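You operate a simulated robot arm through the tools that you are given. There is no shell and no other tool. Be economical: measure what you need, move in short steps, check, and stop when the job is done.

You are at the controls of a simulated two-armed robot. One attempt, no reset.

## Task
Stand the milk that is due first in the yellow door rack.
Fine: shut the fridge, wipe the smudge off its door; cloth back on the counter. Set down upright: what you pick out. What is to be rubbed or washed off counts as gone when no trace of it is left.

The check looks at the end state, three seconds after you hand in, the way a careful person would. Anything else that was tipped, shoved, dropped, spilled or broken makes it a failure. Flat cloth is picked up by pressing the open fingertips on it (5 to 10 N) and closing them slowly along it; thin cloth reads only 2 to 8 mm in the jaws.

## Robot
Two 6-joint arms with two-finger grippers on one trunk, on a base that drives. Base frame: it is fixed to the floor where the robot stands at the start and does not move with it; the origin is under the middle of the robot, x ahead of it, y to its left, z up. Readings come in m, rad, newtons and seconds.
The left shoulder is at the start at [0.03, 0.178, 1.138], the right one opposite. With the tool pointing down near the work surface each hand reaches from about 0.5 to 0.82 m from the robot's upright axis, wherever it stands, measured 20 degrees to its own side. Places, roughly: alarm button [0.7, -0.6, 0.7]; crisper slider [0.8, -0.1, 0.8]; fast button [0.7, -0.4, 0.7]; fridge dial [0.7, -0.1, 0.7]; fridge door [0.7, -0.3, 1.2]; pantry counter [0.9, 0.7, 0.9]; yellow door rack [0.8, -0.3, 1]. Payload 2.54 kg a hand.
The TCP of each hand is the grasp point between the finger pads, 0.03 m short of the fingertips. In the tool frame z runs along the fingers and y along their closing line. The gripper opens to 0.116 m. The gripper's body begins 0.095 m behind the TCP.
Orientation is that of the tool frame in the base frame, as a unit quaternion [x, y, z, w]. With the fingers straight down and closing along the base's y, the tool's x points along the base's -x, its y along +y and its z along -z.

## Interface
- The arms move only by the tool move_arm. It takes "left_moves", "right_moves" or both (then of equal length, played together; a hand with none holds still); each is a list of rows, each a list of 7 numbers: the turn, a rotation vector about the tool's x, y, z in rad, then the shift along the tool's x, y, z in m, then the finger opening in m, from 0 to 0.116. In form: [[ax, ay, az, tx, ty, tz, grip], ...]. A call has 1 to 8 rows; each row shifts and turns the commanded pose from where the row before left it, along the tool's axes as they then stand. Each row takes 0.2 s and may step no farther than 0.05 m and 0.15 rad from the row before; otherwise, or with a gripper value out of range, the whole call is refused. Where a pose cannot be reached the arm comes as near as it can. A force on the tool above 90 N (or 10 N above the force at the start of the call, whichever is more), or a blocked arm, ends the call early, and 0.2 s more pass. Each finger travels about 0.153 m/s and halts on what it meets, pressing with about 42 N; the grip force reading is that of the motor and also rises with nothing between the fingers. The clock runs only during rows and for 0.2 s after the last one: add rows that do not move to give the fingers time. The reply holds the time, the measured pose of the TCP, the force on the tool along the base axes, the opening and the grip force, in the units named above and with some noise, with the torque about the TCP (base axes, N m) and any sound that the robot's microphone picked up.
- Cameras (640 x 400 px; columns grow to the right, rows downward): "scene" is now at [0.0459, 0.0083, 1.86]; the picture's right is [0.11, -0.99, 0.00], its down [-0.75, -0.08, -0.65] and it looks along [0.65, 0.07, -0.76] (base axes); focal length 282 px, centre (320, 200). "left" rides on the left gripper at [0.069, 0.015, -0.122] in its tool frame; the picture's right is [-0.21, 0.98, 0.00], its down [-0.83, -0.18, -0.53] and it looks along [-0.52, -0.11, 0.85] (tool axes); focal length 251 px, centre (320, 200). "right" rides on the right gripper at [0.069, -0.015, -0.122] in its tool frame; the picture's right is [0.21, 0.98, 0.00], its down [-0.83, 0.18, -0.53] and it looks along [-0.52, 0.11, 0.85] (tool axes); focal length 251 px, centre (320, 200).
- get_image(camera): a new picture of that camera. No time passes.
- lift_body(by): slides the trunk up (or, below 0, down) by that many m; the arms and the scene camera ride with it, the base frame stays. It gives what a move gives, with no picture.
- drive_base(legs): drives the robot by 1 to 6 legs, each [ahead, left, turn to the left] in m, m and rad, along the robot's own axes; the way and the turn of a leg run together, so that a leg with both is an arc; at most 1.5 m and 3.142 rad a leg. The arms and the cameras ride along, it lands a little off, and it stops where it bumps. It gives what a move gives.
- turn_head(pan, tilt): turns the head with the scene camera to pan (to the left, within 2.496 rad either way) and tilt (down, from -0.506 to 1.204), counted from straight ahead of the robot. It gives what a move gives.
- measure_at(camera, pixels): for up to 12 pixels [column, row] of the newest picture of that camera ("zoom" is the newest enlarged one), the place [x, y, z] in the base frame of the surface seen there, good to about 0.002 m. No time passes.
- close_up(camera, box): a new picture of the part [left, top, right, bottom] of that camera's present view, enlarged. No time passes.
- sign_off(): hands the job in; it is judged then, once.

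Go step by step. Measure first, check grasps and placings, and put right what went wrong. The budget is 80 turns and 70 pictures, counting those below and the enlarged ones. Unless the task says otherwise, let go and move clear before handing in.

The tools are called after "Request:" as a command line: name --argument value ..., lists and objects as JSON in quotes. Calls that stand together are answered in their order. move_arm: Moves the arms, as the interface text tells. Its arguments: {"type":"object","properties":{"left_moves":{"type":"array","items":{"type":"array","items":{"type":"number"}}},"right_moves":{"type":"array","items":{"type":"array","items":{"type":"number"}}}},"required":[]} The other tools are called the same way: lift_body (by) slides the trunk up or down; drive_base (legs) drives the base; turn_head (pan, tilt) turns the head that bears the scene camera; get_image (camera) takes a picture; measure_at (camera, pixels) gives the place of the surface under pixels of a picture; close_up (camera, box) takes an enlarged picture of a part of a camera's view; sign_off () hands the job in.

At the start:

```text
time: 0.0
left_tool_pos: [0.5852, 0.196, 1.3827]
left_ee_rot: [0.0, 1.0, 0.0, 0.0]
left_contact_force: [0.5, 0.4, 0.1]
left_torque: [0.05, -0.01, -0.04]
left_opening: 0.1161
left_gripper_force: 0.1
right_tool_pos: [0.4895, -0.2626, 1.3127]
right_ee_rot: [0.0, 1.0, 0.001, 0.0]
right_contact_force: [-0.2, 0.2, -0.2]
right_torque: [-0.01, 0.01, 0.04]
right_opening: 0.1161
right_gripper_force: 0.0
trunk travel left (down, up): [-0.35, 0.19]
robot x, y, heading: [-0.0021, 0.0016, -0.002]
head pan, tilt: [0.112, 0.86]
```

scene: 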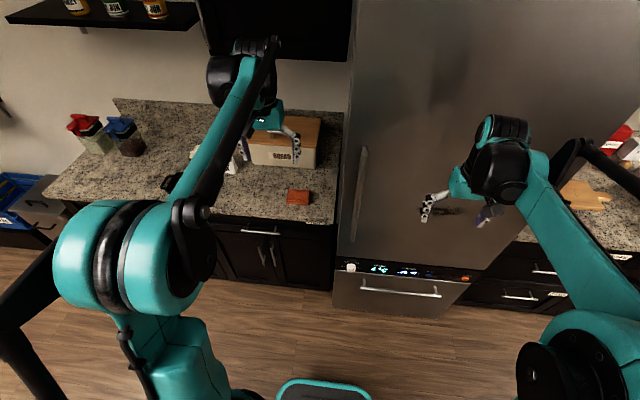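
right: 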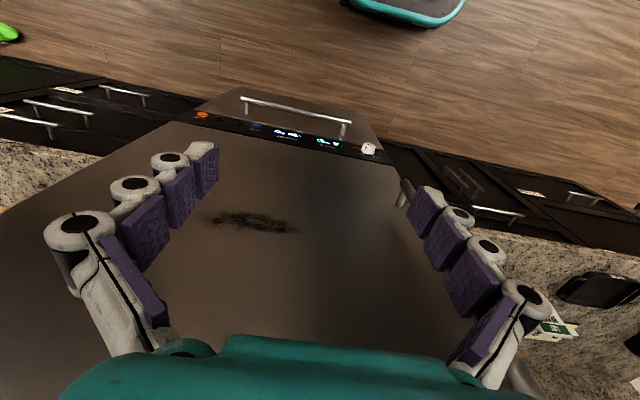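
left: 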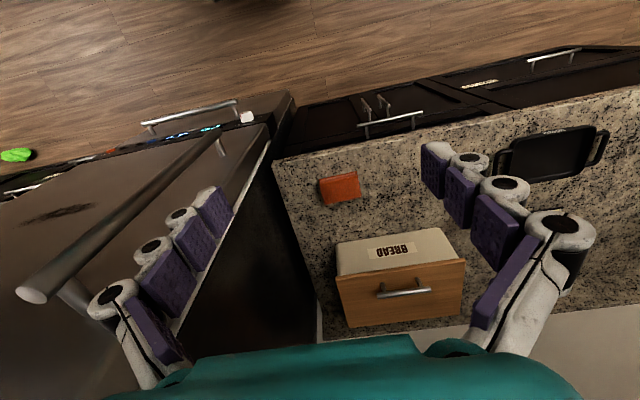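

The fridge is shut, with a smudge near scene (445,210) and a handle bar at (358,195). An orange item lies on the counter at (298,197). I'll measure these and look closer.

Request:
measure_at --camera "scene" --pixels '[[298, 197], [362, 150], [356, 238], [345, 262], [440, 212], [352, 268], [480, 270], [350, 130], [170, 183]]'

Request:
measure_at --camera "right" --pixels '[[205, 217], [250, 220], [300, 230], [230, 228], [260, 212], [398, 200], [5, 32], [230, 120], [370, 150]]'

Request:
measure_at --camera "left" --pixels '[[340, 190], [322, 200], [358, 195], [15, 155], [35, 293], [220, 145], [262, 150], [170, 335], [390, 250], [400, 290]]'

Request:
close_up --camera "scene" --box '[40, 90, 360, 290]'

Request:
close_up --camera "left" --box '[0, 90, 400, 340]'

```text
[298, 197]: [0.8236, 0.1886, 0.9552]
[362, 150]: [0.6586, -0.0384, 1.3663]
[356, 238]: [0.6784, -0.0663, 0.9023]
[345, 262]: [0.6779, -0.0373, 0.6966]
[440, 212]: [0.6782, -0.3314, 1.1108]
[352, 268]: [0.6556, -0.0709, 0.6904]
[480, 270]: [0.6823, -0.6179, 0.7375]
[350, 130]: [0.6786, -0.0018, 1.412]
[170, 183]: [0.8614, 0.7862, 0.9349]
```

```text
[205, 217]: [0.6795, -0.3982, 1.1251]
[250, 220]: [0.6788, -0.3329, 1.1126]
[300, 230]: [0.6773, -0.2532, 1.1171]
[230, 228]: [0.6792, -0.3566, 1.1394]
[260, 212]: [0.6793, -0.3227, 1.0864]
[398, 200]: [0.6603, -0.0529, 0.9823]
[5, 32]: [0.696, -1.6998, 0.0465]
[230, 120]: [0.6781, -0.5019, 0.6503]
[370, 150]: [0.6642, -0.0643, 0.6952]
```

```text
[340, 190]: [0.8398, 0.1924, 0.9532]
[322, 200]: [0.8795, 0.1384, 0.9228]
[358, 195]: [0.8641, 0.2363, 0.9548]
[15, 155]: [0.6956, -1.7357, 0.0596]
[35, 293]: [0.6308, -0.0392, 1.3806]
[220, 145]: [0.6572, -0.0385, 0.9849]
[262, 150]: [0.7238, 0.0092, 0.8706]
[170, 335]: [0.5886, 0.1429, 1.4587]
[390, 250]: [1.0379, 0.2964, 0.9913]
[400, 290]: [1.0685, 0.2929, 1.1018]
```

```text
2.00 times, centred on (200, 190) of scene
```

zoom: 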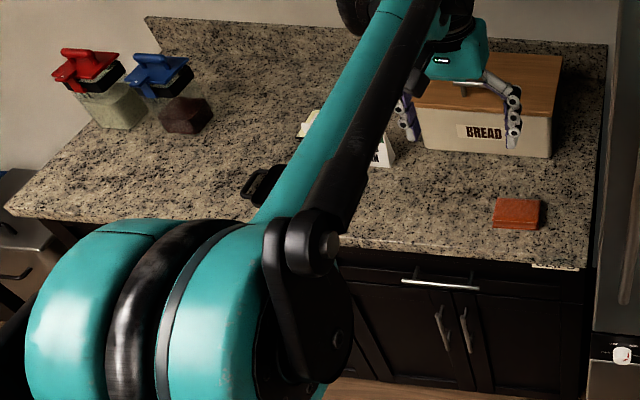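

```text
1.60 times, centred on (200, 215) of left
```

zoom: 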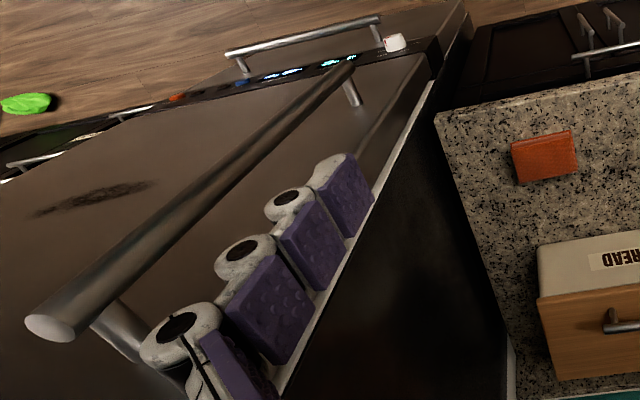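

The orange pad sits at about (0.85,0.19) on the counter. I'll measure its corners and look again at the card and the fridge from a better head pose.

Request:
measure_at --camera "zoom" --pixels '[[516, 150], [573, 133], [577, 173], [521, 186], [513, 155], [550, 155], [522, 192], [500, 170], [600, 160]]'

Request:
turn_head --pan -0.35 --tilt 0.35

Request:
get_image --camera "scene"

Request:
close_up --camera "left" --box '[300, 120, 460, 220]'

```text
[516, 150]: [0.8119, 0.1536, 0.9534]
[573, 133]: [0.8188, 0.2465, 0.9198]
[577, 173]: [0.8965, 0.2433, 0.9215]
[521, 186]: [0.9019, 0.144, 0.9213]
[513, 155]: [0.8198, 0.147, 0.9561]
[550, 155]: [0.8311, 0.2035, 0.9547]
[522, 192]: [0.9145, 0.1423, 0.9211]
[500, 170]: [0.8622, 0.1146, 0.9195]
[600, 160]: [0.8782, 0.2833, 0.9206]
```

```text
time: 0.9
left_tool_pos: [0.5861, 0.1961, 1.3834]
left_ee_rot: [0.0, 1.0, 0.0, 0.0]
left_contact_force: [0.2, 0.1, -0.2]
left_torque: [-0.02, 0.0, -0.01]
left_opening: 0.116
left_gripper_force: 0.0
right_tool_pos: [0.4891, -0.2622, 1.3135]
right_ee_rot: [0.001, 1.0, 0.0, 0.0]
right_contact_force: [0.7, -0.5, 0.4]
right_torque: [0.01, -0.02, -0.02]
right_opening: 0.1158
right_gripper_force: 0.0
trunk travel left (down, up): [-0.35, 0.19]
robot x, y, heading: [-0.0017, -0.0021, -0.005]
head pan, tilt: [-0.351, 0.351]
```

```text
64 pictures are left
```

scene: 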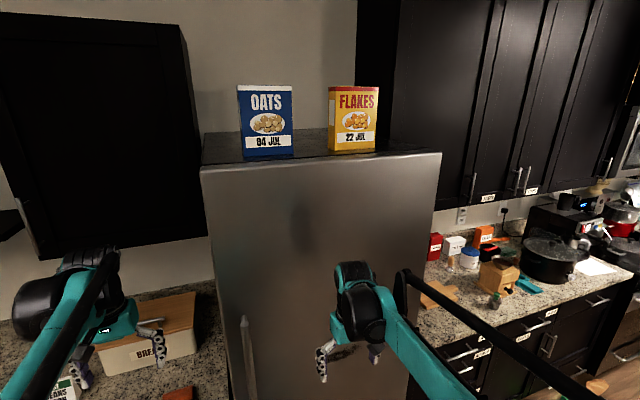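

```text
4.00 times, centred on (380, 170) of left
```

zoom: 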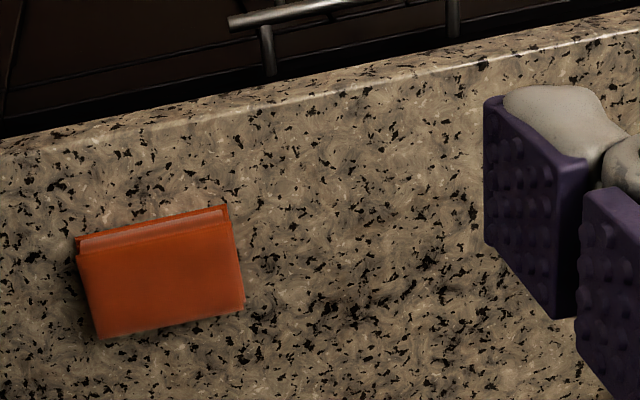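

Request:
measure_at --camera "zoom" --pixels '[[82, 242], [225, 212], [238, 300], [106, 330], [84, 260], [232, 228], [170, 280], [97, 300], [238, 260]]'

Request:
drive_base --legs '[[0.12, 0.0, 0.0]]'

```text
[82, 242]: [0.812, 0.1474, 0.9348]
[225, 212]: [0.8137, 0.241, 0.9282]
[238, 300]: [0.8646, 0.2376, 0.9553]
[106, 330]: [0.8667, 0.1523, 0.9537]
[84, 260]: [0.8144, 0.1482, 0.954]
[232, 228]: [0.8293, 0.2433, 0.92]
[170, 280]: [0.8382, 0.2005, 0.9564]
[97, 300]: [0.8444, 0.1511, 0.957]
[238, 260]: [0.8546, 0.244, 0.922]
```

```text
time: 2.2
left_tool_pos: [0.7019, 0.197, 1.3842]
left_ee_rot: [-0.001, 1.0, 0.0, 0.001]
left_contact_force: [0.7, -0.3, 0.3]
left_torque: [0.01, 0.03, -0.02]
left_opening: 0.116
left_gripper_force: 0.0
right_tool_pos: [0.6069, -0.2606, 1.3138]
right_ee_rot: [-0.001, 1.0, 0.0, -0.001]
right_contact_force: [0.1, -0.1, 0.0]
right_torque: [0.02, 0.0, -0.01]
right_opening: 0.116
right_gripper_force: 0.1
trunk travel left (down, up): [-0.35, 0.19]
robot x, y, heading: [0.1163, 0.0053, 0.003]
head pan, tilt: [-0.351, 0.351]
```

The pad spans x 0.813–0.872, y 0.148–0.24 and its top is at 0.956. I'll lower the open left hand over it.

Request:
move_arm --left_moves '[[0, 0, 0, -0.035, 0, 0.03, 0.116], [0, 0, 0, -0.035, 0, 0.03, 0.116], [0, 0, 0, -0.035, 0, 0.03, 0.116], [0, 0, 0, -0.035, 0, 0.03, 0.116], [0, 0, 0, 0, 0, 0.05, 0.116], [0, 0, 0, 0, 0, 0.05, 0.116], [0, 0, 0, 0, 0, 0.05, 0.116], [0, 0, 0, 0, 0, 0.04, 0.116]]'

Request:
get_image --camera "left"

```text
time: 4.0
left_tool_pos: [0.8453, 0.1981, 1.073]
left_ee_rot: [-0.001, 1.0, 0.0, 0.0]
left_contact_force: [-0.3, 0.7, -0.8]
left_torque: [0.01, 0.02, -0.02]
left_opening: 0.1161
left_gripper_force: 0.2
right_tool_pos: [0.6075, -0.2616, 1.3125]
right_ee_rot: [-0.001, 1.0, 0.0, 0.0]
right_contact_force: [0.4, -0.5, 0.4]
right_torque: [0.06, 0.0, -0.02]
right_opening: 0.1158
right_gripper_force: 0.1
trunk travel left (down, up): [-0.35, 0.19]
robot x, y, heading: [0.1208, -0.0015, -0.001]
head pan, tilt: [-0.351, 0.351]
```

```text
62 pictures are left
```

left: 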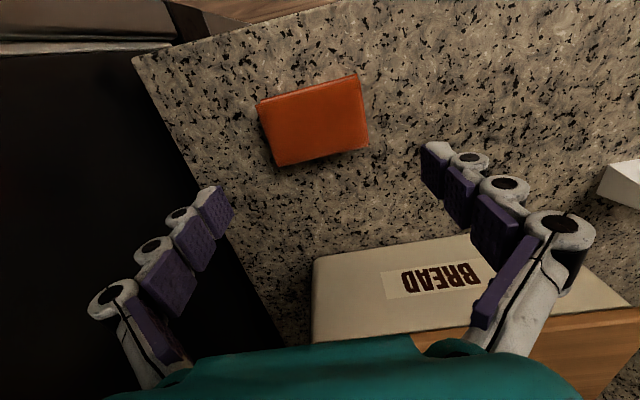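

Request:
measure_at --camera "left" --pixels '[[262, 104], [356, 80], [366, 140], [278, 163], [318, 262], [318, 330], [400, 250], [215, 215], [430, 170]]'

Request:
move_arm --left_moves '[[0, 0, 0, 0.002, -0.002, 0.04, 0.116], [0, 0, 0, 0, 0, 0.03, 0.116], [0, 0, 0, 0, 0, 0.02, 0.116], [0, 0, 0, 0, 0, 0.018, 0.116]]'

Request:
get_image --camera "left"

```text
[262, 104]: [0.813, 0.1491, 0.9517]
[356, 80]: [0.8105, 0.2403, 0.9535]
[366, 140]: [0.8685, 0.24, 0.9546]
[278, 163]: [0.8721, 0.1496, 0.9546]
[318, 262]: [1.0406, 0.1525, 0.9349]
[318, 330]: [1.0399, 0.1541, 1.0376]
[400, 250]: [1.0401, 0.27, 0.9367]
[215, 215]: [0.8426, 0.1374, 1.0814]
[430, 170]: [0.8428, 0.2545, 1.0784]
```

```text
time: 5.0
left_tool_pos: [0.8397, 0.1936, 0.9662]
left_ee_rot: [-0.001, 1.0, 0.0, 0.0]
left_contact_force: [0.4, 0.0, -1.1]
left_torque: [0.01, 0.0, -0.03]
left_opening: 0.1156
left_gripper_force: 0.2
right_tool_pos: [0.6071, -0.2605, 1.3124]
right_ee_rot: [0.0, 1.0, 0.0, 0.0]
right_contact_force: [0.4, 0.0, 0.3]
right_torque: [0.01, -0.01, -0.01]
right_opening: 0.116
right_gripper_force: 0.1
trunk travel left (down, up): [-0.35, 0.19]
robot x, y, heading: [0.1163, -0.001, 0.0]
head pan, tilt: [-0.351, 0.351]
```

```text
61 pictures are left
```

left: 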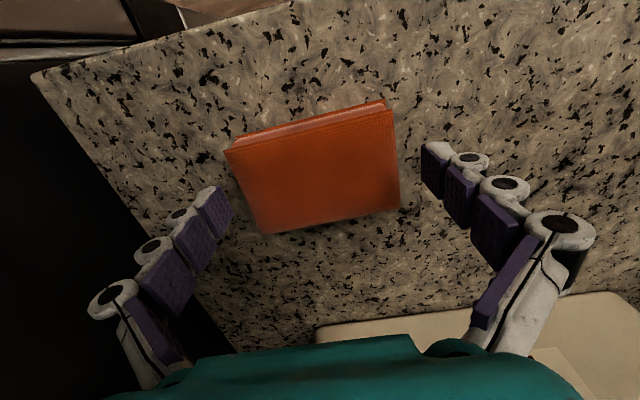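

The fingertips straddle the pad, so I'll close and lift.

Request:
move_arm --left_moves '[[0, 0, 0, 0, 0, 0, 0.09], [0, 0, 0, 0, 0, 0, 0.075], [0, 0, 0, 0, 0, 0, 0.06], [0, 0, 0, 0, 0, 0, 0.06], [0, 0, 0, 0, 0, -0.02, 0.06], [0, 0, 0, 0, 0, -0.04, 0.06], [0, 0, 0, 0, 0, -0.05, 0.06]]'

Request:
get_image --camera "left"

```text
time: 6.6
left_tool_pos: [0.8401, 0.196, 1.0786]
left_ee_rot: [-0.001, 1.0, 0.0, 0.0]
left_contact_force: [-0.2, -0.1, -1.5]
left_torque: [-0.02, 0.01, -0.02]
left_opening: 0.0991
left_gripper_force: 42.1
right_tool_pos: [0.6064, -0.2602, 1.3135]
right_ee_rot: [-0.001, 1.0, 0.0, 0.0]
right_contact_force: [-0.6, -0.7, 0.3]
right_torque: [-0.03, -0.01, 0.01]
right_opening: 0.1161
right_gripper_force: 0.1
trunk travel left (down, up): [-0.35, 0.19]
robot x, y, heading: [0.113, 0.0018, 0.003]
head pan, tilt: [-0.351, 0.351]
```

```text
60 pictures are left
```

left: 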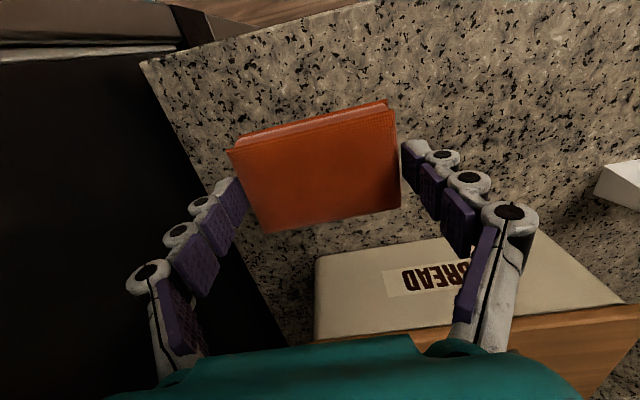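

The pad is gripped (opening 0.099). I'll raise and retract the left hand, then pitch it to point forward.

Request:
move_arm --left_moves '[[0, 0, 0, 0.03, 0, -0.03, 0.06], [0, 0, 0, 0.04, 0, -0.02, 0.06], [0, 0, 0, 0.04, 0, -0.02, 0.06], [0, 0, 0, 0.04, 0, 0, 0.06], [0, 0, 0, 0.04, 0, 0, 0.06], [0, 0, 0, 0.04, 0, 0, 0.06]]'

Request:
move_arm --left_moves '[[0, -0.15, 0, 0, 0, 0, 0.06], [0, -0.15, 0, 0, 0, 0, 0.06], [0, -0.15, 0, 0, 0, 0, 0.06], [0, -0.15, 0, 0, 0, 0, 0.06], [0, -0.15, 0, 0, 0, 0, 0.06], [0, 0, 0, 0, 0, 0, 0.06]]'

Request:
move_arm --left_moves '[[0, -0.15, 0, 0, 0, 0, 0.06], [0, -0.15, 0, 0, 0, 0, 0.06], [0, -0.15, 0, 0, 0, 0, 0.06], [0, -0.15, 0, 0, 0, 0, 0.06], [0, -0.15, 0, 0, 0, 0, 0.06], [0, -0.07, 0, 0, 0, 0, 0.06], [0, 0, 0, 0, 0, 0, 0.06]]'

Request:
get_image --camera "left"

```text
time: 8.0
left_tool_pos: [0.6055, 0.194, 1.1462]
left_ee_rot: [0.0, 1.0, 0.0, 0.001]
left_contact_force: [-0.3, -0.4, 0.1]
left_torque: [0.01, -0.05, 0.02]
left_opening: 0.099
left_gripper_force: 42.1
right_tool_pos: [0.6044, -0.2605, 1.3121]
right_ee_rot: [-0.001, 1.0, -0.001, 0.001]
right_contact_force: [-1.0, -0.8, -0.2]
right_torque: [0.02, -0.06, -0.01]
right_opening: 0.1159
right_gripper_force: 0.1
trunk travel left (down, up): [-0.35, 0.19]
robot x, y, heading: [0.1172, -0.0003, 0.01]
head pan, tilt: [-0.351, 0.351]
```

```text
time: 9.4
left_tool_pos: [0.6102, 0.1942, 1.1465]
left_ee_rot: [0.0, 0.93, 0.0, 0.367]
left_contact_force: [-0.8, 1.0, -0.9]
left_torque: [0.0, 0.02, -0.02]
left_opening: 0.0989
left_gripper_force: 42.1
right_tool_pos: [0.6074, -0.2608, 1.3126]
right_ee_rot: [-0.001, 1.0, 0.0, 0.0]
right_contact_force: [-0.4, -0.1, -0.5]
right_torque: [0.0, 0.04, 0.01]
right_opening: 0.116
right_gripper_force: 0.0
trunk travel left (down, up): [-0.35, 0.19]
robot x, y, heading: [0.1162, -0.0023, 0.004]
head pan, tilt: [-0.351, 0.351]
```

```text
time: 11.0
left_tool_pos: [0.6564, 0.1963, 1.315]
left_ee_rot: [0.002, 0.725, -0.001, 0.689]
left_contact_force: [0.1, -0.4, -0.3]
left_torque: [0.01, 0.0, -0.01]
left_opening: 0.0989
left_gripper_force: 42.2
left hand out of reach, approached as far as the arm can: row 1, 2, 3, 4, 5, 6
right_tool_pos: [0.6072, -0.2614, 1.313]
right_ee_rot: [-0.002, 1.0, 0.0, -0.001]
right_contact_force: [-0.3, -0.1, 0.0]
right_torque: [0.01, -0.01, 0.0]
right_opening: 0.116
right_gripper_force: 0.0
trunk travel left (down, up): [-0.35, 0.19]
robot x, y, heading: [0.1182, 0.0006, 0.004]
head pan, tilt: [-0.351, 0.351]
```

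```text
59 pictures are left
```

left: 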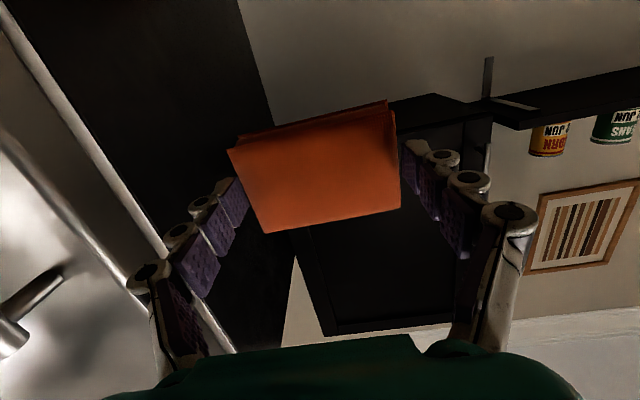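

The forward-pointing pose is reachable at this height, so I'll back off, move right in front of the smudge and lower the trunk to match the smudge height.

Request:
drive_base --legs '[[-0.2, 0, 0], [0, -0.52, 0]]'

Request:
lift_body --by -0.2

Request:
turn_head --pan 0.1 --tilt 0.6

Request:
get_image --camera "scene"

```text
time: 15.2
left_tool_pos: [0.4526, -0.3132, 1.3125]
left_ee_rot: [0.0, 0.725, 0.0, 0.689]
left_contact_force: [-0.7, 0.3, -0.4]
left_torque: [0.0, 0.0, 0.0]
left_opening: 0.0989
left_gripper_force: 42.2
right_tool_pos: [0.4052, -0.7694, 1.3121]
right_ee_rot: [-0.004, 1.0, 0.001, 0.0]
right_contact_force: [-0.8, 0.6, -0.6]
right_torque: [0.02, 0.0, 0.01]
right_opening: 0.1158
right_gripper_force: 0.2
trunk travel left (down, up): [-0.35, 0.19]
robot x, y, heading: [-0.0828, -0.5113, 0.007]
head pan, tilt: [-0.351, 0.351]
```

```text
time: 17.4
left_tool_pos: [0.452, -0.313, 1.1129]
left_ee_rot: [0.0, 0.725, 0.0, 0.689]
left_contact_force: [0.9, -0.3, -0.8]
left_torque: [0.02, 0.01, -0.01]
left_opening: 0.0991
left_gripper_force: 41.8
right_tool_pos: [0.4057, -0.769, 1.1131]
right_ee_rot: [-0.003, 1.0, 0.001, 0.0]
right_contact_force: [0.3, 0.0, -0.5]
right_torque: [-0.01, 0.03, -0.01]
right_opening: 0.1158
right_gripper_force: 0.0
trunk travel left (down, up): [-0.15, 0.39]
robot x, y, heading: [-0.0818, -0.5122, 0.009]
head pan, tilt: [-0.351, 0.351]
```

```text
time: 18.2
left_tool_pos: [0.4518, -0.3122, 1.1125]
left_ee_rot: [0.0, 0.725, 0.0, 0.689]
left_contact_force: [0.0, 0.8, -0.9]
left_torque: [0.03, -0.01, 0.05]
left_opening: 0.0988
left_gripper_force: 42.2
right_tool_pos: [0.4052, -0.7688, 1.1134]
right_ee_rot: [-0.003, 1.0, 0.0, 0.001]
right_contact_force: [0.5, 0.2, 0.4]
right_torque: [-0.01, -0.02, 0.02]
right_opening: 0.1162
right_gripper_force: 0.0
trunk travel left (down, up): [-0.15, 0.39]
robot x, y, heading: [-0.0835, -0.5103, 0.006]
head pan, tilt: [0.099, 0.6]
```

```text
58 pictures are left
```

scene: 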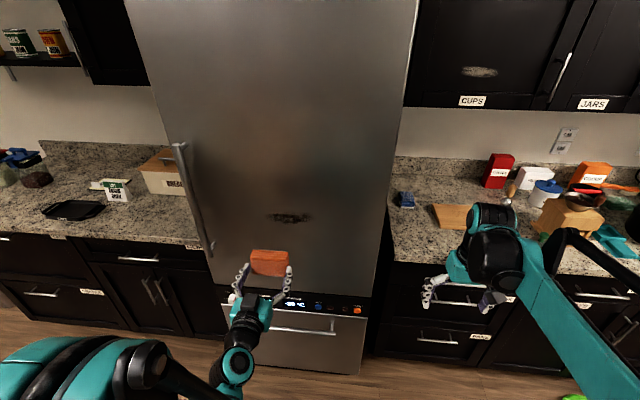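

There is a second item, blue, on the right counter at (404,200). I'll check whether it or the orange one is the cloth, and look at the card and smudge.

Request:
close_up --camera "scene" --box '[360, 150, 640, 325]'

Request:
close_up --camera "scene" --box '[30, 130, 210, 242]'

Request:
close_up --camera "scene" --box '[220, 190, 380, 340]'

Request:
measure_at --camera "scene" --pixels '[[404, 200], [290, 218], [268, 215], [312, 218], [290, 214], [290, 223], [185, 150], [208, 250], [112, 188], [255, 256], [285, 257]]'

```text
2.29 times, centred on (500, 238) of scene
```

zoom: 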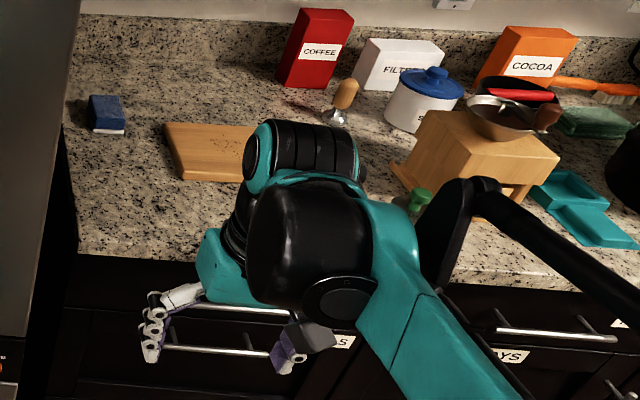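

```text
3.56 times, centred on (120, 186) of scene
```

zoom: 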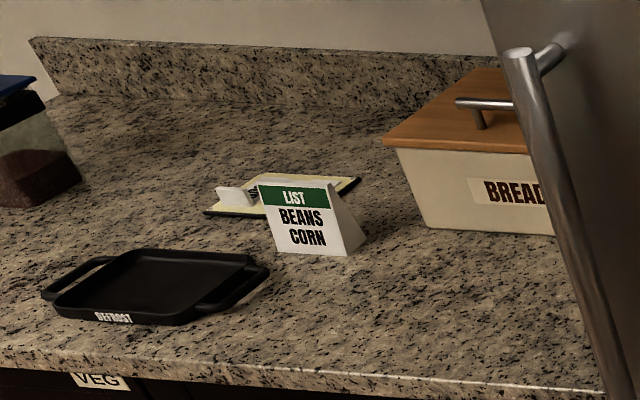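

```text
2.67 times, centred on (300, 265) of scene
```

zoom: 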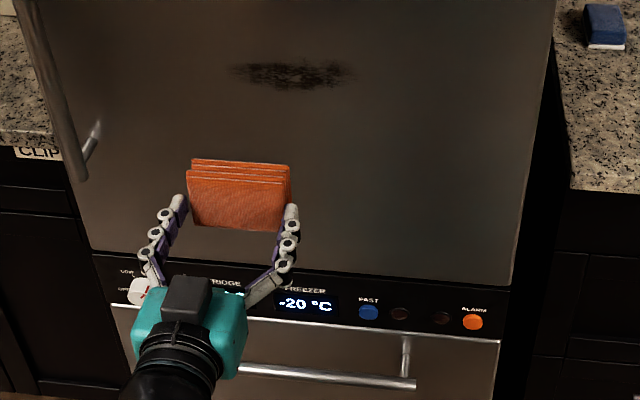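

```text
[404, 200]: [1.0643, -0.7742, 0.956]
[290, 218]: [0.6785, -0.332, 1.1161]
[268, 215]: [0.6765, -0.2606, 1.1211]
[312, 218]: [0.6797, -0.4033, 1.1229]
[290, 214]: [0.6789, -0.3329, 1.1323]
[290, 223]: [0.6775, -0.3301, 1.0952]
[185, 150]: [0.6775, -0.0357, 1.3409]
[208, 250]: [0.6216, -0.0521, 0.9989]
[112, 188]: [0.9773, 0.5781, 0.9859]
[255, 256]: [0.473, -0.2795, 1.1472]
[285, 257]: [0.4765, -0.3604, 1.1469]
```

The orange item is the folded cloth and the blue one is a scrub sponge. The smudge spans y −0.255..−0.405 and z about 1.09–1.14. I'll drive up to the door.

Request:
drive_base --legs '[[0.13, 0.0, -0.006]]'

Request:
move_arm --left_moves '[[0, -0.05, 0, 0, 0, 0, 0.06], [0, 0, 0, 0, 0.02, 0, 0.06], [0, 0, 0, 0, 0.02, 0.0, 0.06], [0, 0, 0, 0, 0.02, 0.0, 0.06]]'

```text
time: 19.5
left_tool_pos: [0.5841, -0.3151, 1.112]
left_ee_rot: [0.002, 0.726, -0.002, 0.688]
left_contact_force: [1.1, -1.0, -0.8]
left_torque: [-0.03, -0.03, 0.03]
left_opening: 0.0986
left_gripper_force: 42.4
right_tool_pos: [0.5351, -0.7704, 1.112]
right_ee_rot: [-0.001, 1.0, -0.001, -0.001]
right_contact_force: [0.7, 0.2, -0.1]
right_torque: [0.01, 0.05, 0.02]
right_opening: 0.1157
right_gripper_force: 0.1
trunk travel left (down, up): [-0.15, 0.39]
robot x, y, heading: [0.0487, -0.5136, 0.005]
head pan, tilt: [0.099, 0.6]
```

```text
time: 20.5
left_tool_pos: [0.5862, -0.2555, 1.1268]
left_ee_rot: [0.002, 0.708, -0.003, 0.706]
left_contact_force: [0.1, -0.1, -0.9]
left_torque: [-0.01, 0.05, 0.01]
left_opening: 0.0987
left_gripper_force: 42.1
left hand out of reach, approached as far as the arm can: row 1, 2
right_tool_pos: [0.5333, -0.7708, 1.1133]
right_ee_rot: [-0.001, 1.0, 0.0, 0.0]
right_contact_force: [-0.2, -0.6, -0.4]
right_torque: [-0.04, -0.01, 0.02]
right_opening: 0.1162
right_gripper_force: 0.0
trunk travel left (down, up): [-0.15, 0.39]
robot x, y, heading: [0.0432, -0.5115, 0.001]
head pan, tilt: [0.099, 0.6]
```

Request:
move_arm --left_moves '[[0, 0, 0, 0, 0.02, 0.02, 0.06], [0, 0, 0, 0, 0.02, 0.015, 0.06], [0, 0, 0, 0, 0, 0.005, 0.06], [0, 0, 0, 0, 0, 0.003, 0.06], [0, 0, 0, 0, 0, 0, 0.06]]'

```text
time: 21.7
left_tool_pos: [0.6288, -0.2165, 1.125]
left_ee_rot: [0.002, 0.707, -0.002, 0.707]
left_contact_force: [0.0, 1.1, -0.8]
left_torque: [0.02, 0.02, -0.02]
left_opening: 0.0988
left_gripper_force: 42.3
right_tool_pos: [0.5336, -0.7724, 1.1122]
right_ee_rot: [0.0, 1.0, 0.0, -0.001]
right_contact_force: [-0.1, 0.4, -0.5]
right_torque: [-0.03, 0.02, 0.0]
right_opening: 0.1162
right_gripper_force: 0.1
trunk travel left (down, up): [-0.15, 0.39]
robot x, y, heading: [0.0441, -0.5125, 0.001]
head pan, tilt: [0.099, 0.6]
```

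Request:
move_arm --left_moves '[[0, 0, 0, 0, 0, 0.002, 0.06], [0, 0, 0, 0, 0, 0.002, 0.06], [0, 0, 0, 0, 0, 0.002, 0.06], [0, 0, 0, 0, 0, 0, 0.06]]'

```text
time: 22.7
left_tool_pos: [0.6317, -0.2172, 1.1244]
left_ee_rot: [0.001, 0.706, -0.001, 0.708]
left_contact_force: [-24.0, -1.9, -5.6]
left_torque: [-0.2, 0.16, 0.88]
left_opening: 0.0989
left_gripper_force: 42.4
right_tool_pos: [0.5308, -0.7715, 1.1142]
right_ee_rot: [-0.001, 1.0, 0.0, 0.001]
right_contact_force: [0.0, 0.7, 0.0]
right_torque: [0.02, 0.01, 0.0]
right_opening: 0.1159
right_gripper_force: 0.0
trunk travel left (down, up): [-0.15, 0.39]
robot x, y, heading: [0.0426, -0.5097, 0.003]
head pan, tilt: [0.099, 0.6]
```

I have contact at 24 N, so I'll sweep right across the smudge.

Request:
move_arm --left_moves '[[0, 0, 0, 0, -0.028, -0.001, 0.06], [0, 0, 0, 0, -0.028, 0, 0.06], [0, 0, 0, 0, -0.028, 0, 0.06], [0, 0, 0, 0, -0.028, 0, 0.06], [0, 0, 0, 0, -0.028, 0, 0.06], [0, 0, 0, 0, -0.028, 0, 0.06], [0, 0, 0, 0, -0.028, 0, 0.06], [0, 0, 0, 0, -0.028, 0, 0.06]]'

Request:
get_image --camera "scene"

```text
time: 24.5
left_tool_pos: [0.6308, -0.4418, 1.1267]
left_ee_rot: [0.003, 0.707, -0.002, 0.707]
left_contact_force: [-4.0, -0.9, -0.3]
left_torque: [0.03, -0.12, 0.18]
left_opening: 0.0988
left_gripper_force: 42.3
right_tool_pos: [0.5338, -0.7724, 1.113]
right_ee_rot: [-0.001, 1.0, 0.0, 0.0]
right_contact_force: [-0.2, -0.2, -0.1]
right_torque: [0.02, 0.01, -0.02]
right_opening: 0.1161
right_gripper_force: 0.0
trunk travel left (down, up): [-0.15, 0.39]
robot x, y, heading: [0.0448, -0.5089, 0.001]
head pan, tilt: [0.099, 0.6]
```

```text
54 pictures are left
```

scene: 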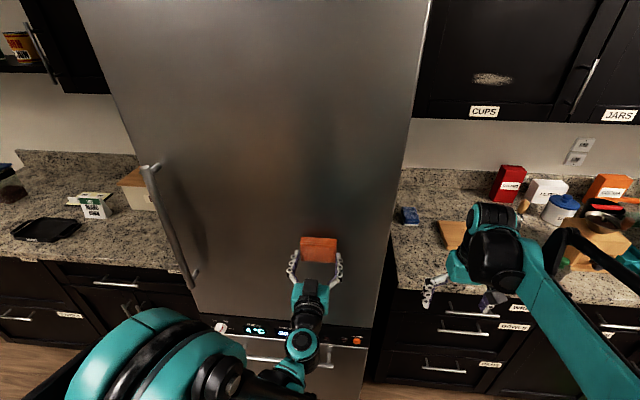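

The smudge seems mostly gone. I'll sweep back slightly lower with a bit more pressure, then move clear and look.

Request:
move_arm --left_moves '[[0, 0, 0, 0.02, 0, 0.001, 0.06], [0, 0, 0, 0, 0.03, 0, 0.06], [0, 0, 0, 0, 0.03, 0, 0.06], [0, 0, 0, 0, 0.03, 0, 0.06], [0, 0, 0, 0, 0.03, 0, 0.06], [0, 0, 0, 0, 0.03, 0, 0.06], [0, 0, 0, 0, 0.03, 0, 0.06], [0, 0, 0, 0, 0.04, 0, 0.06]]'

Request:
move_arm --left_moves '[[0, 0, 0, 0, 0, -0.03, 0.06], [0, 0, 0, 0, 0, -0.04, 0.06], [0, 0, 0, 0, 0, -0.03, 0.06]]'

Request:
close_up --camera "scene" --box '[180, 160, 400, 300]'

```text
time: 26.3
left_tool_pos: [0.6325, -0.22, 1.106]
left_ee_rot: [0.001, 0.706, -0.001, 0.708]
left_contact_force: [-26.2, -7.0, -5.6]
left_torque: [-0.35, 0.28, -0.64]
left_opening: 0.099
left_gripper_force: 42.3
right_tool_pos: [0.5311, -0.7709, 1.1138]
right_ee_rot: [-0.001, 1.0, 0.0, 0.002]
right_contact_force: [-0.4, -0.3, 0.3]
right_torque: [-0.01, 0.01, -0.01]
right_opening: 0.116
right_gripper_force: 0.1
trunk travel left (down, up): [-0.15, 0.39]
robot x, y, heading: [0.0461, -0.5109, 0.004]
head pan, tilt: [0.099, 0.6]
```

```text
time: 27.1
left_tool_pos: [0.5404, -0.2155, 1.1295]
left_ee_rot: [0.003, 0.708, -0.003, 0.707]
left_contact_force: [1.3, 0.1, -0.2]
left_torque: [-0.04, 0.02, 0.0]
left_opening: 0.0988
left_gripper_force: 42.4
left hand out of reach, approached as far as the arm can: row 1, 2, 3
right_tool_pos: [0.5343, -0.7716, 1.1131]
right_ee_rot: [-0.001, 1.0, 0.0, 0.0]
right_contact_force: [-0.3, 0.7, 0.1]
right_torque: [0.03, -0.05, 0.01]
right_opening: 0.1158
right_gripper_force: 0.0
trunk travel left (down, up): [-0.15, 0.39]
robot x, y, heading: [0.0425, -0.51, 0.008]
head pan, tilt: [0.099, 0.6]
```

```text
2.86 times, centred on (290, 230) of scene
```

zoom: 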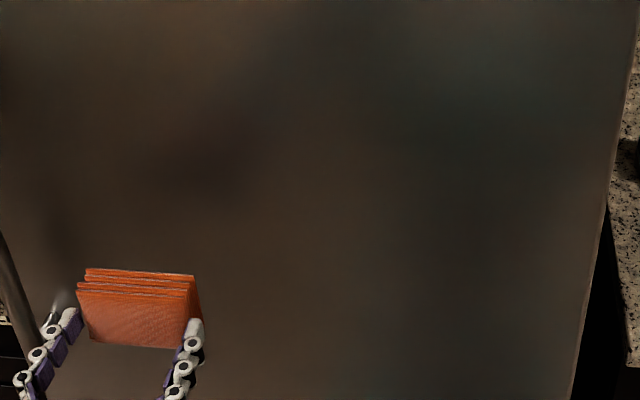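

The smudge area looks clean. Next I'll return the cloth: back off, raise, drive left and pitch the tool down.

Request:
drive_base --legs '[[-0.13, 0, 0], [0, 0.51, 0]]'

Request:
lift_body --by 0.2

Request:
move_arm --left_moves '[[0, 0.15, 0, 0, 0, 0, 0.06], [0, 0.15, 0, 0, 0, 0, 0.06], [0, 0.15, 0, 0, 0, 0, 0.06], [0, 0.15, 0, 0, 0, 0, 0.06], [0, 0.15, 0, 0, 0, 0, 0.06], [0, 0.15, 0, 0, 0, 0, 0.06], [0, 0.15, 0, 0, 0, 0, 0.06], [0, 0, 0, 0, 0, 0, 0.06]]'

Request:
move_arm --left_moves '[[0, 0.15, 0, 0, 0, 0, 0.06], [0, 0.15, 0, 0, 0, 0, 0.06], [0, 0.15, 0, 0, 0, 0, 0.06], [0, 0.07, 0, 0, 0, 0, 0.06], [0, 0, 0, 0, 0, 0, 0.06]]'

Request:
get_image --camera "scene"

```text
time: 31.0
left_tool_pos: [0.4072, 0.2844, 1.1289]
left_ee_rot: [0.001, 0.707, -0.001, 0.707]
left_contact_force: [0.5, -0.1, 0.0]
left_torque: [-0.01, 0.04, -0.02]
left_opening: 0.0989
left_gripper_force: 41.7
right_tool_pos: [0.4013, -0.2703, 1.1128]
right_ee_rot: [-0.003, 1.0, 0.001, 0.0]
right_contact_force: [0.7, -0.6, 0.6]
right_torque: [-0.04, 0.03, 0.01]
right_opening: 0.1161
right_gripper_force: 0.1
trunk travel left (down, up): [-0.15, 0.39]
robot x, y, heading: [-0.0862, -0.01, 0.006]
head pan, tilt: [0.099, 0.6]
```

```text
time: 33.1
left_tool_pos: [0.4065, 0.2845, 1.3289]
left_ee_rot: [0.001, 0.708, -0.001, 0.706]
left_contact_force: [-0.2, -0.1, -0.4]
left_torque: [0.01, -0.01, 0.02]
left_opening: 0.0987
left_gripper_force: 42.0
right_tool_pos: [0.3999, -0.2713, 1.3137]
right_ee_rot: [-0.003, 1.0, 0.0, 0.0]
right_contact_force: [0.0, 0.6, -0.5]
right_torque: [0.01, -0.05, 0.01]
right_opening: 0.116
right_gripper_force: 0.1
trunk travel left (down, up): [-0.35, 0.19]
robot x, y, heading: [-0.089, -0.0113, 0.01]
head pan, tilt: [0.099, 0.6]
```

```text
time: 34.9
left_tool_pos: [0.4052, 0.2833, 1.3293]
left_ee_rot: [0.001, 0.967, -0.001, 0.256]
left_contact_force: [-0.3, 0.3, -0.5]
left_torque: [-0.03, 0.0, 0.01]
left_opening: 0.0986
left_gripper_force: 41.9
right_tool_pos: [0.3993, -0.2706, 1.3129]
right_ee_rot: [-0.002, 1.0, 0.0, 0.0]
right_contact_force: [-1.0, -0.1, 0.9]
right_torque: [0.01, 0.0, 0.01]
right_opening: 0.116
right_gripper_force: 0.0
trunk travel left (down, up): [-0.35, 0.19]
robot x, y, heading: [-0.0893, -0.0129, 0.004]
head pan, tilt: [0.099, 0.6]
```

```text
time: 36.1
left_tool_pos: [0.4069, 0.2831, 1.3287]
left_ee_rot: [0.001, 1.0, -0.001, -0.001]
left_contact_force: [-0.4, -0.1, 0.0]
left_torque: [-0.01, 0.01, 0.01]
left_opening: 0.0986
left_gripper_force: 42.2
right_tool_pos: [0.4006, -0.272, 1.3134]
right_ee_rot: [-0.003, 1.0, 0.001, 0.0]
right_contact_force: [0.0, -1.4, 0.2]
right_torque: [0.0, 0.0, 0.0]
right_opening: 0.1159
right_gripper_force: 0.1
trunk travel left (down, up): [-0.35, 0.19]
robot x, y, heading: [-0.0931, -0.012, 0.008]
head pan, tilt: [0.099, 0.6]
```

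```text
52 pictures are left
```

scene: 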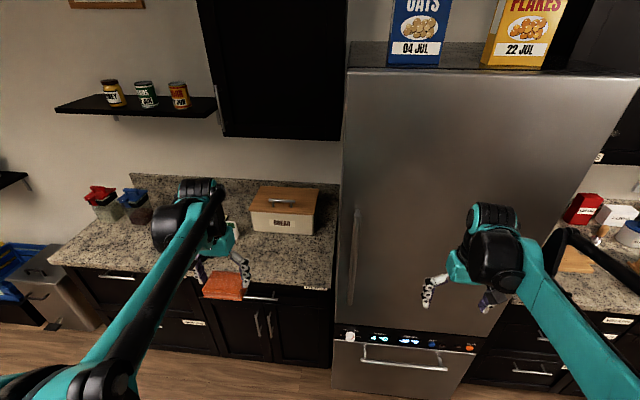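

Next I'll drive up and place the cloth near its old spot.

Request:
drive_base --legs '[[0.21, 0.0, -0.006]]'

Request:
move_arm --left_moves '[[0, 0, 0, -0.045, -0.015, 0.01, 0.06], [0, 0, 0, -0.045, -0.015, 0.015, 0.06], [0, 0, 0, -0.045, -0.01, 0.015, 0.06], [0, 0, 0, -0.045, 0, 0.02, 0.06], [0, 0, 0, -0.03, 0, 0.04, 0.06], [0, 0, 0, 0, 0, 0.05, 0.06], [0, 0, 0, 0, 0, 0.05, 0.06], [0, 0, 0, 0, 0, 0.04, 0.06]]'

Request:
get_image --camera "left"

```text
time: 37.8
left_tool_pos: [0.619, 0.2806, 1.329]
left_ee_rot: [0.005, 1.0, 0.0, -0.001]
left_contact_force: [0.8, -0.6, -0.3]
left_torque: [0.01, 0.03, 0.01]
left_opening: 0.0988
left_gripper_force: 41.6
right_tool_pos: [0.6088, -0.2737, 1.3131]
right_ee_rot: [0.001, 1.0, 0.0, 0.0]
right_contact_force: [0.2, 0.5, -0.3]
right_torque: [0.0, 0.04, -0.02]
right_opening: 0.1158
right_gripper_force: 0.0
trunk travel left (down, up): [-0.35, 0.19]
robot x, y, heading: [0.1177, -0.0124, -0.003]
head pan, tilt: [0.099, 0.6]
```

```text
time: 39.6
left_tool_pos: [0.8267, 0.2422, 1.0888]
left_ee_rot: [0.004, 1.0, 0.0, -0.001]
left_contact_force: [0.5, 0.0, -0.9]
left_torque: [0.0, 0.02, 0.01]
left_opening: 0.0985
left_gripper_force: 41.9
right_tool_pos: [0.6089, -0.2737, 1.3131]
right_ee_rot: [0.001, 1.0, 0.0, 0.0]
right_contact_force: [0.8, 0.9, -0.7]
right_torque: [-0.02, 0.02, 0.01]
right_opening: 0.1159
right_gripper_force: 0.1
trunk travel left (down, up): [-0.35, 0.19]
robot x, y, heading: [0.1169, -0.0099, -0.001]
head pan, tilt: [0.099, 0.6]
```

```text
51 pictures are left
```

left: 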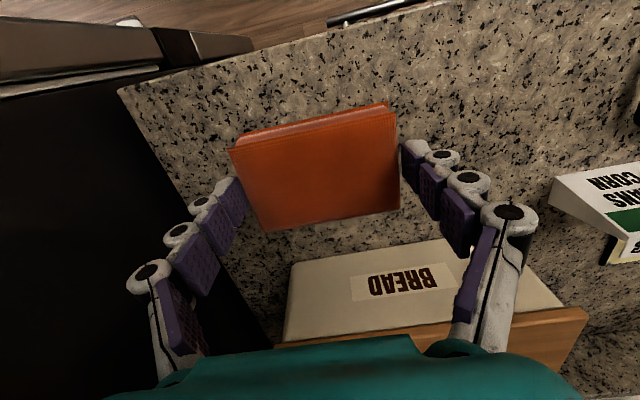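

Request:
move_arm --left_moves '[[0, 0, 0, 0, 0, 0.05, 0.06], [0, 0, 0, 0, 0, 0.04, 0.06], [0, 0, 0, 0, 0, 0.02, 0.06], [0, 0, 0, 0, 0, 0.01, 0.06], [0, 0, 0, 0, 0, 0.002, 0.06], [0, 0, 0, 0, 0, 0, 0.06]]'

```text
time: 41.0
left_tool_pos: [0.8253, 0.2391, 0.9681]
left_ee_rot: [0.003, 1.0, 0.001, 0.001]
left_contact_force: [9.5, 9.1, 32.0]
left_torque: [0.09, -0.22, 0.11]
left_opening: 0.0993
left_gripper_force: 41.8
right_tool_pos: [0.6069, -0.2737, 1.3134]
right_ee_rot: [0.001, 1.0, 0.0, 0.001]
right_contact_force: [0.1, -0.4, -0.1]
right_torque: [0.0, 0.01, 0.03]
right_opening: 0.116
right_gripper_force: 0.0
trunk travel left (down, up): [-0.35, 0.19]
robot x, y, heading: [0.1172, -0.0109, -0.008]
head pan, tilt: [0.099, 0.6]
```

It's resting on the counter, so I'll release and retract upward.

Request:
move_arm --left_moves '[[0, 0, 0, 0, 0, -0.002, 0.116], [0, 0, 0, 0, 0, 0, 0.116], [0, 0, 0, 0, 0, -0.03, 0.116], [0, 0, 0, 0, 0, -0.05, 0.116], [0, 0, 0, 0, 0, -0.05, 0.116], [0, 0, 0, 0, 0, -0.05, 0.116], [0, 0, 0, 0.03, 0, -0.04, 0.116]]'

Request:
get_image --camera "left"

Request:
get_image --camera "right"

```text
time: 42.6
left_tool_pos: [0.7934, 0.2383, 1.1901]
left_ee_rot: [0.005, 1.0, 0.0, 0.001]
left_contact_force: [-0.5, -1.0, 0.0]
left_torque: [0.01, -0.05, 0.01]
left_opening: 0.1158
left_gripper_force: 0.0
right_tool_pos: [0.6054, -0.2757, 1.3143]
right_ee_rot: [0.001, 1.0, 0.0, 0.001]
right_contact_force: [0.5, -0.1, 0.0]
right_torque: [0.02, -0.05, 0.03]
right_opening: 0.1159
right_gripper_force: 0.0
trunk travel left (down, up): [-0.35, 0.19]
robot x, y, heading: [0.1187, -0.0097, -0.0]
head pan, tilt: [0.099, 0.6]
```

```text
50 pictures are left
```

left: 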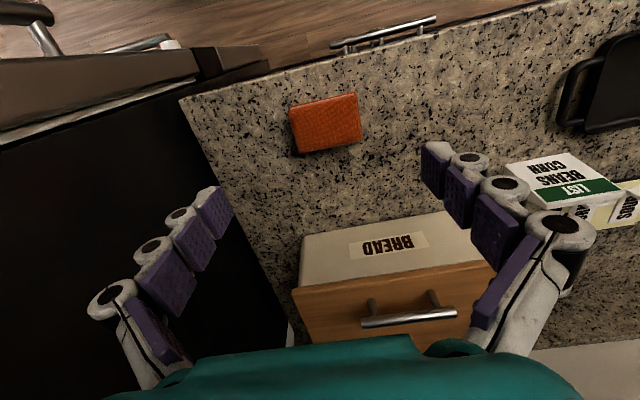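

```text
49 pictures are left
```

right: 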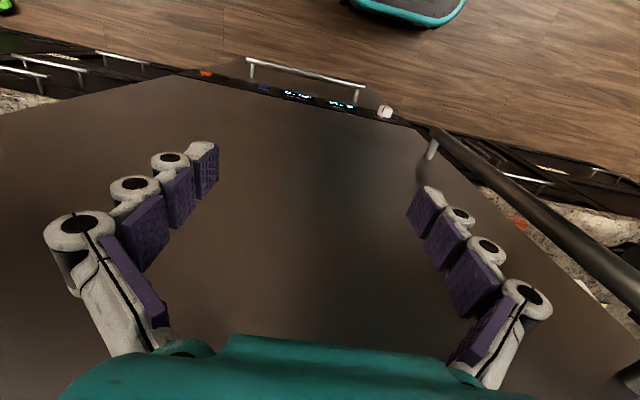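

The cloth is on the counter and the smudge is gone. Next is opening the door: I'll measure the handle bar, back off, and pitch the right hand forward.

Request:
measure_at --camera "right" --pixels '[[560, 220], [540, 210], [500, 180], [600, 250], [440, 132], [432, 150]]'

Request:
drive_base --legs '[[-0.25, 0.18, 0.0]]'

Request:
move_arm --right_moves '[[0, -0.15, 0, 0, 0, 0, 0.116], [0, -0.15, 0, 0, 0, 0, 0.116], [0, -0.15, 0, 0, 0, 0, 0.116], [0, -0.15, 0, 0, 0, 0, 0.116], [0, -0.15, 0, 0, 0, 0, 0.116], [0, 0, 0, 0, 0, 0, 0.116]]'

Request:
move_arm --right_moves '[[0, -0.15, 0, 0, 0, 0, 0.116], [0, -0.15, 0, 0, 0, 0, 0.116], [0, -0.15, 0, 0, 0, 0, 0.116], [0, -0.15, 0, 0, 0, 0, 0.116], [0, -0.15, 0, 0, 0, 0, 0.116], [0, -0.07, 0, 0, 0, 0, 0.116], [0, 0, 0, 0, 0, 0, 0.116]]'

Request:
get_image --camera "scene"

```text
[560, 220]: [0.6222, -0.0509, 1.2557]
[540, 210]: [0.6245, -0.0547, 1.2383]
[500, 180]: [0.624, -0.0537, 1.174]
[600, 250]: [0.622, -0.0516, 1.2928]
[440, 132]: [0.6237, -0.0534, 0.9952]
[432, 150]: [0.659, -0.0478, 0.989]
```

```text
time: 44.7
left_tool_pos: [0.5427, 0.422, 1.1904]
left_ee_rot: [0.003, 1.0, 0.001, 0.0]
left_contact_force: [-0.3, -0.5, 0.6]
left_torque: [-0.04, -0.01, -0.03]
left_opening: 0.116
left_gripper_force: 0.0
right_tool_pos: [0.3547, -0.0914, 1.3142]
right_ee_rot: [0.0, 1.0, 0.0, 0.0]
right_contact_force: [0.2, 0.1, 0.6]
right_torque: [-0.02, -0.02, -0.02]
right_opening: 0.1158
right_gripper_force: 0.1
trunk travel left (down, up): [-0.35, 0.19]
robot x, y, heading: [-0.1365, 0.1683, -0.001]
head pan, tilt: [0.099, 0.6]
```

```text
time: 46.1
left_tool_pos: [0.543, 0.421, 1.1887]
left_ee_rot: [0.003, 1.0, 0.0, 0.0]
left_contact_force: [0.4, 0.0, 0.5]
left_torque: [-0.04, 0.01, 0.03]
left_opening: 0.1162
left_gripper_force: 0.1
right_tool_pos: [0.3554, -0.0908, 1.3139]
right_ee_rot: [-0.001, 0.93, 0.001, 0.367]
right_contact_force: [0.1, -0.2, 0.5]
right_torque: [-0.01, 0.01, 0.01]
right_opening: 0.116
right_gripper_force: 0.0
trunk travel left (down, up): [-0.35, 0.19]
robot x, y, heading: [-0.1331, 0.1693, 0.002]
head pan, tilt: [0.099, 0.6]
```

```text
time: 47.7
left_tool_pos: [0.5431, 0.4224, 1.188]
left_ee_rot: [0.003, 1.0, 0.0, -0.001]
left_contact_force: [0.5, -0.7, 0.0]
left_torque: [0.01, 0.05, -0.01]
left_opening: 0.1162
left_gripper_force: 0.0
right_tool_pos: [0.3569, -0.092, 1.3317]
right_ee_rot: [-0.001, 0.709, 0.001, 0.706]
right_contact_force: [1.1, 0.6, -0.3]
right_torque: [0.02, -0.02, -0.01]
right_opening: 0.1159
right_gripper_force: 0.1
right hand out of reach, approached as far as the arm can: row 6
trunk travel left (down, up): [-0.35, 0.19]
robot x, y, heading: [-0.1383, 0.1711, 0.001]
head pan, tilt: [0.099, 0.6]
```

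```text
48 pictures are left
```

scene: 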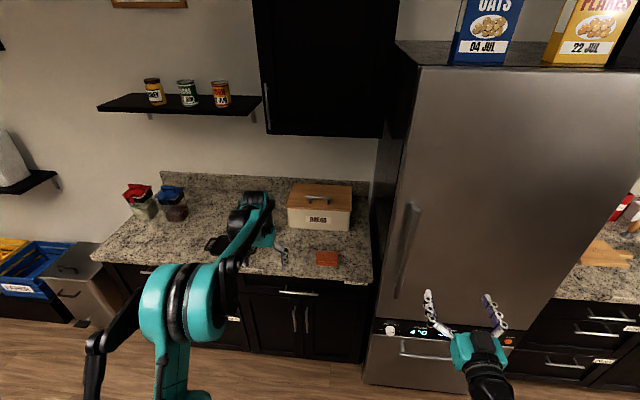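

The right hand points forward. The bar centre is near (0.632,−0.045), so I'll drive up to it with the fingers open.

Request:
drive_base --legs '[[0.0, 0.045, 0.0], [0.23, 0.0, 0.0]]'

Request:
get_image --camera "right"

```text
time: 49.9
left_tool_pos: [0.7746, 0.4679, 1.1886]
left_ee_rot: [0.001, 1.0, 0.0, -0.001]
left_contact_force: [-0.5, -0.2, 0.4]
left_torque: [-0.01, 0.02, 0.0]
left_opening: 0.116
left_gripper_force: 0.1
right_tool_pos: [0.5921, -0.0473, 1.3315]
right_ee_rot: [0.0, 0.708, 0.0, 0.706]
right_contact_force: [-0.3, 0.6, -0.1]
right_torque: [-0.01, 0.02, 0.01]
right_opening: 0.1161
right_gripper_force: 0.2
trunk travel left (down, up): [-0.35, 0.19]
robot x, y, heading: [0.0962, 0.2157, 0.004]
head pan, tilt: [0.099, 0.6]
```

```text
47 pictures are left
```

right: 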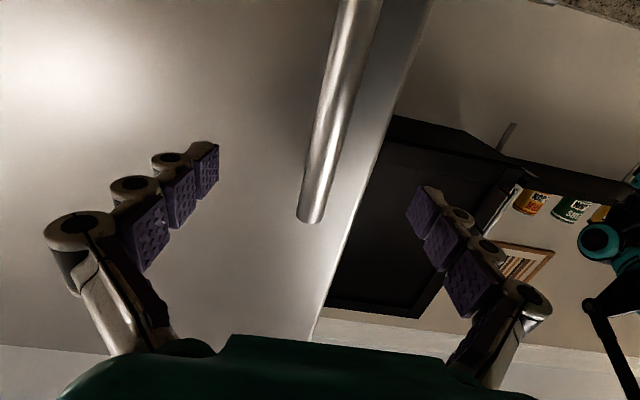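

Request:
measure_at --camera "right" --pixels '[[310, 218], [300, 205], [312, 190], [325, 150], [345, 80]]'

Request:
move_arm --right_moves '[[0, 0, 0, 0, 0, 0.02, 0.116], [0, 0, 0, 0, 0, 0.017, 0.116], [0, 0, 0, 0, 0, 0, 0.116]]'

Request:
get_image --camera "right"

```text
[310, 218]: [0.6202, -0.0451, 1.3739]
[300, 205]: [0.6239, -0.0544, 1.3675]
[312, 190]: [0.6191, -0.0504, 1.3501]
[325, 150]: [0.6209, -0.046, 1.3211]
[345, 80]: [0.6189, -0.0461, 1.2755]
```

```text
time: 50.7
left_tool_pos: [0.7745, 0.4674, 1.1887]
left_ee_rot: [0.002, 1.0, 0.0, 0.001]
left_contact_force: [0.4, -0.6, 0.5]
left_torque: [-0.02, -0.01, 0.02]
left_opening: 0.1161
left_gripper_force: 0.0
right_tool_pos: [0.627, -0.0456, 1.3336]
right_ee_rot: [-0.001, 0.709, 0.001, 0.706]
right_contact_force: [0.1, -0.7, 0.4]
right_torque: [0.01, -0.01, 0.02]
right_opening: 0.1158
right_gripper_force: 0.1
trunk travel left (down, up): [-0.35, 0.19]
robot x, y, heading: [0.0974, 0.2156, 0.004]
head pan, tilt: [0.099, 0.6]
```

```text
46 pictures are left
```

right: 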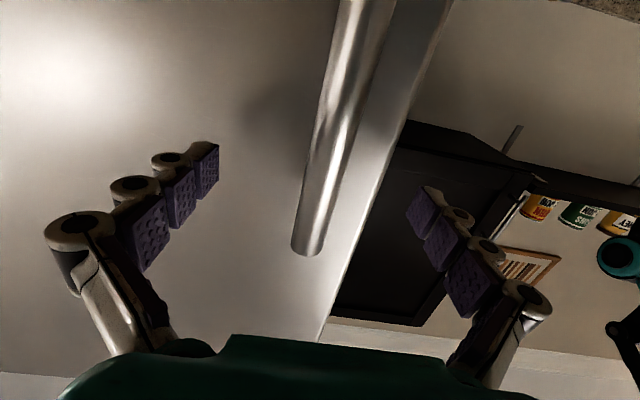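

The fingers bracket the bar, so I'll close on it.

Request:
move_arm --right_moves '[[0, 0, 0, 0, 0, 0, 0.08], [0, 0, 0, 0, 0, 0, 0.05], [0, 0, 0, 0, 0, 0, 0.02], [0, 0, 0, 0, 0, 0, 0.01], [0, 0, 0, 0, 0, 0, 0.01]]'

```text
time: 51.9
left_tool_pos: [0.7752, 0.4675, 1.1887]
left_ee_rot: [0.002, 1.0, 0.0, 0.0]
left_contact_force: [-0.3, -0.2, 0.4]
left_torque: [0.01, 0.0, -0.01]
left_opening: 0.116
left_gripper_force: 0.0
right_tool_pos: [0.627, -0.0446, 1.3319]
right_ee_rot: [-0.002, 0.708, 0.001, 0.706]
right_contact_force: [-1.1, 3.3, -1.9]
right_torque: [0.04, -0.04, 0.07]
right_opening: 0.0206
right_gripper_force: 45.2
trunk travel left (down, up): [-0.35, 0.19]
robot x, y, heading: [0.0973, 0.2169, -0.004]
head pan, tilt: [0.099, 0.6]
```

The bar is gripped (0.0206). I'll start the pull gently with the arm.

Request:
move_arm --right_moves '[[0, 0, 0, 0, 0, -0.01, 0.01], [0, 0, 0, 0, 0, -0.015, 0.01], [0, 0, 0, 0, -0.001, -0.02, 0.01], [0, 0, 0, 0, -0.001, -0.02, 0.01], [0, 0, 0, 0, 0, 0, 0.01]]'

```text
time: 53.1
left_tool_pos: [0.7767, 0.4649, 1.1868]
left_ee_rot: [0.002, 1.0, 0.001, -0.002]
left_contact_force: [0.7, 0.8, -0.4]
left_torque: [-0.01, 0.03, -0.03]
left_opening: 0.1159
left_gripper_force: 0.1
right_tool_pos: [0.5651, -0.0531, 1.3323]
right_ee_rot: [0.0, 0.71, 0.0, 0.704]
right_contact_force: [2.5, -11.3, -29.4]
right_torque: [0.08, -0.11, 0.06]
right_opening: 0.0209
right_gripper_force: 44.8
right hand out of reach, approached as far as the arm can: row 4
trunk travel left (down, up): [-0.35, 0.19]
robot x, y, heading: [0.0998, 0.2112, 0.005]
head pan, tilt: [0.099, 0.6]
```

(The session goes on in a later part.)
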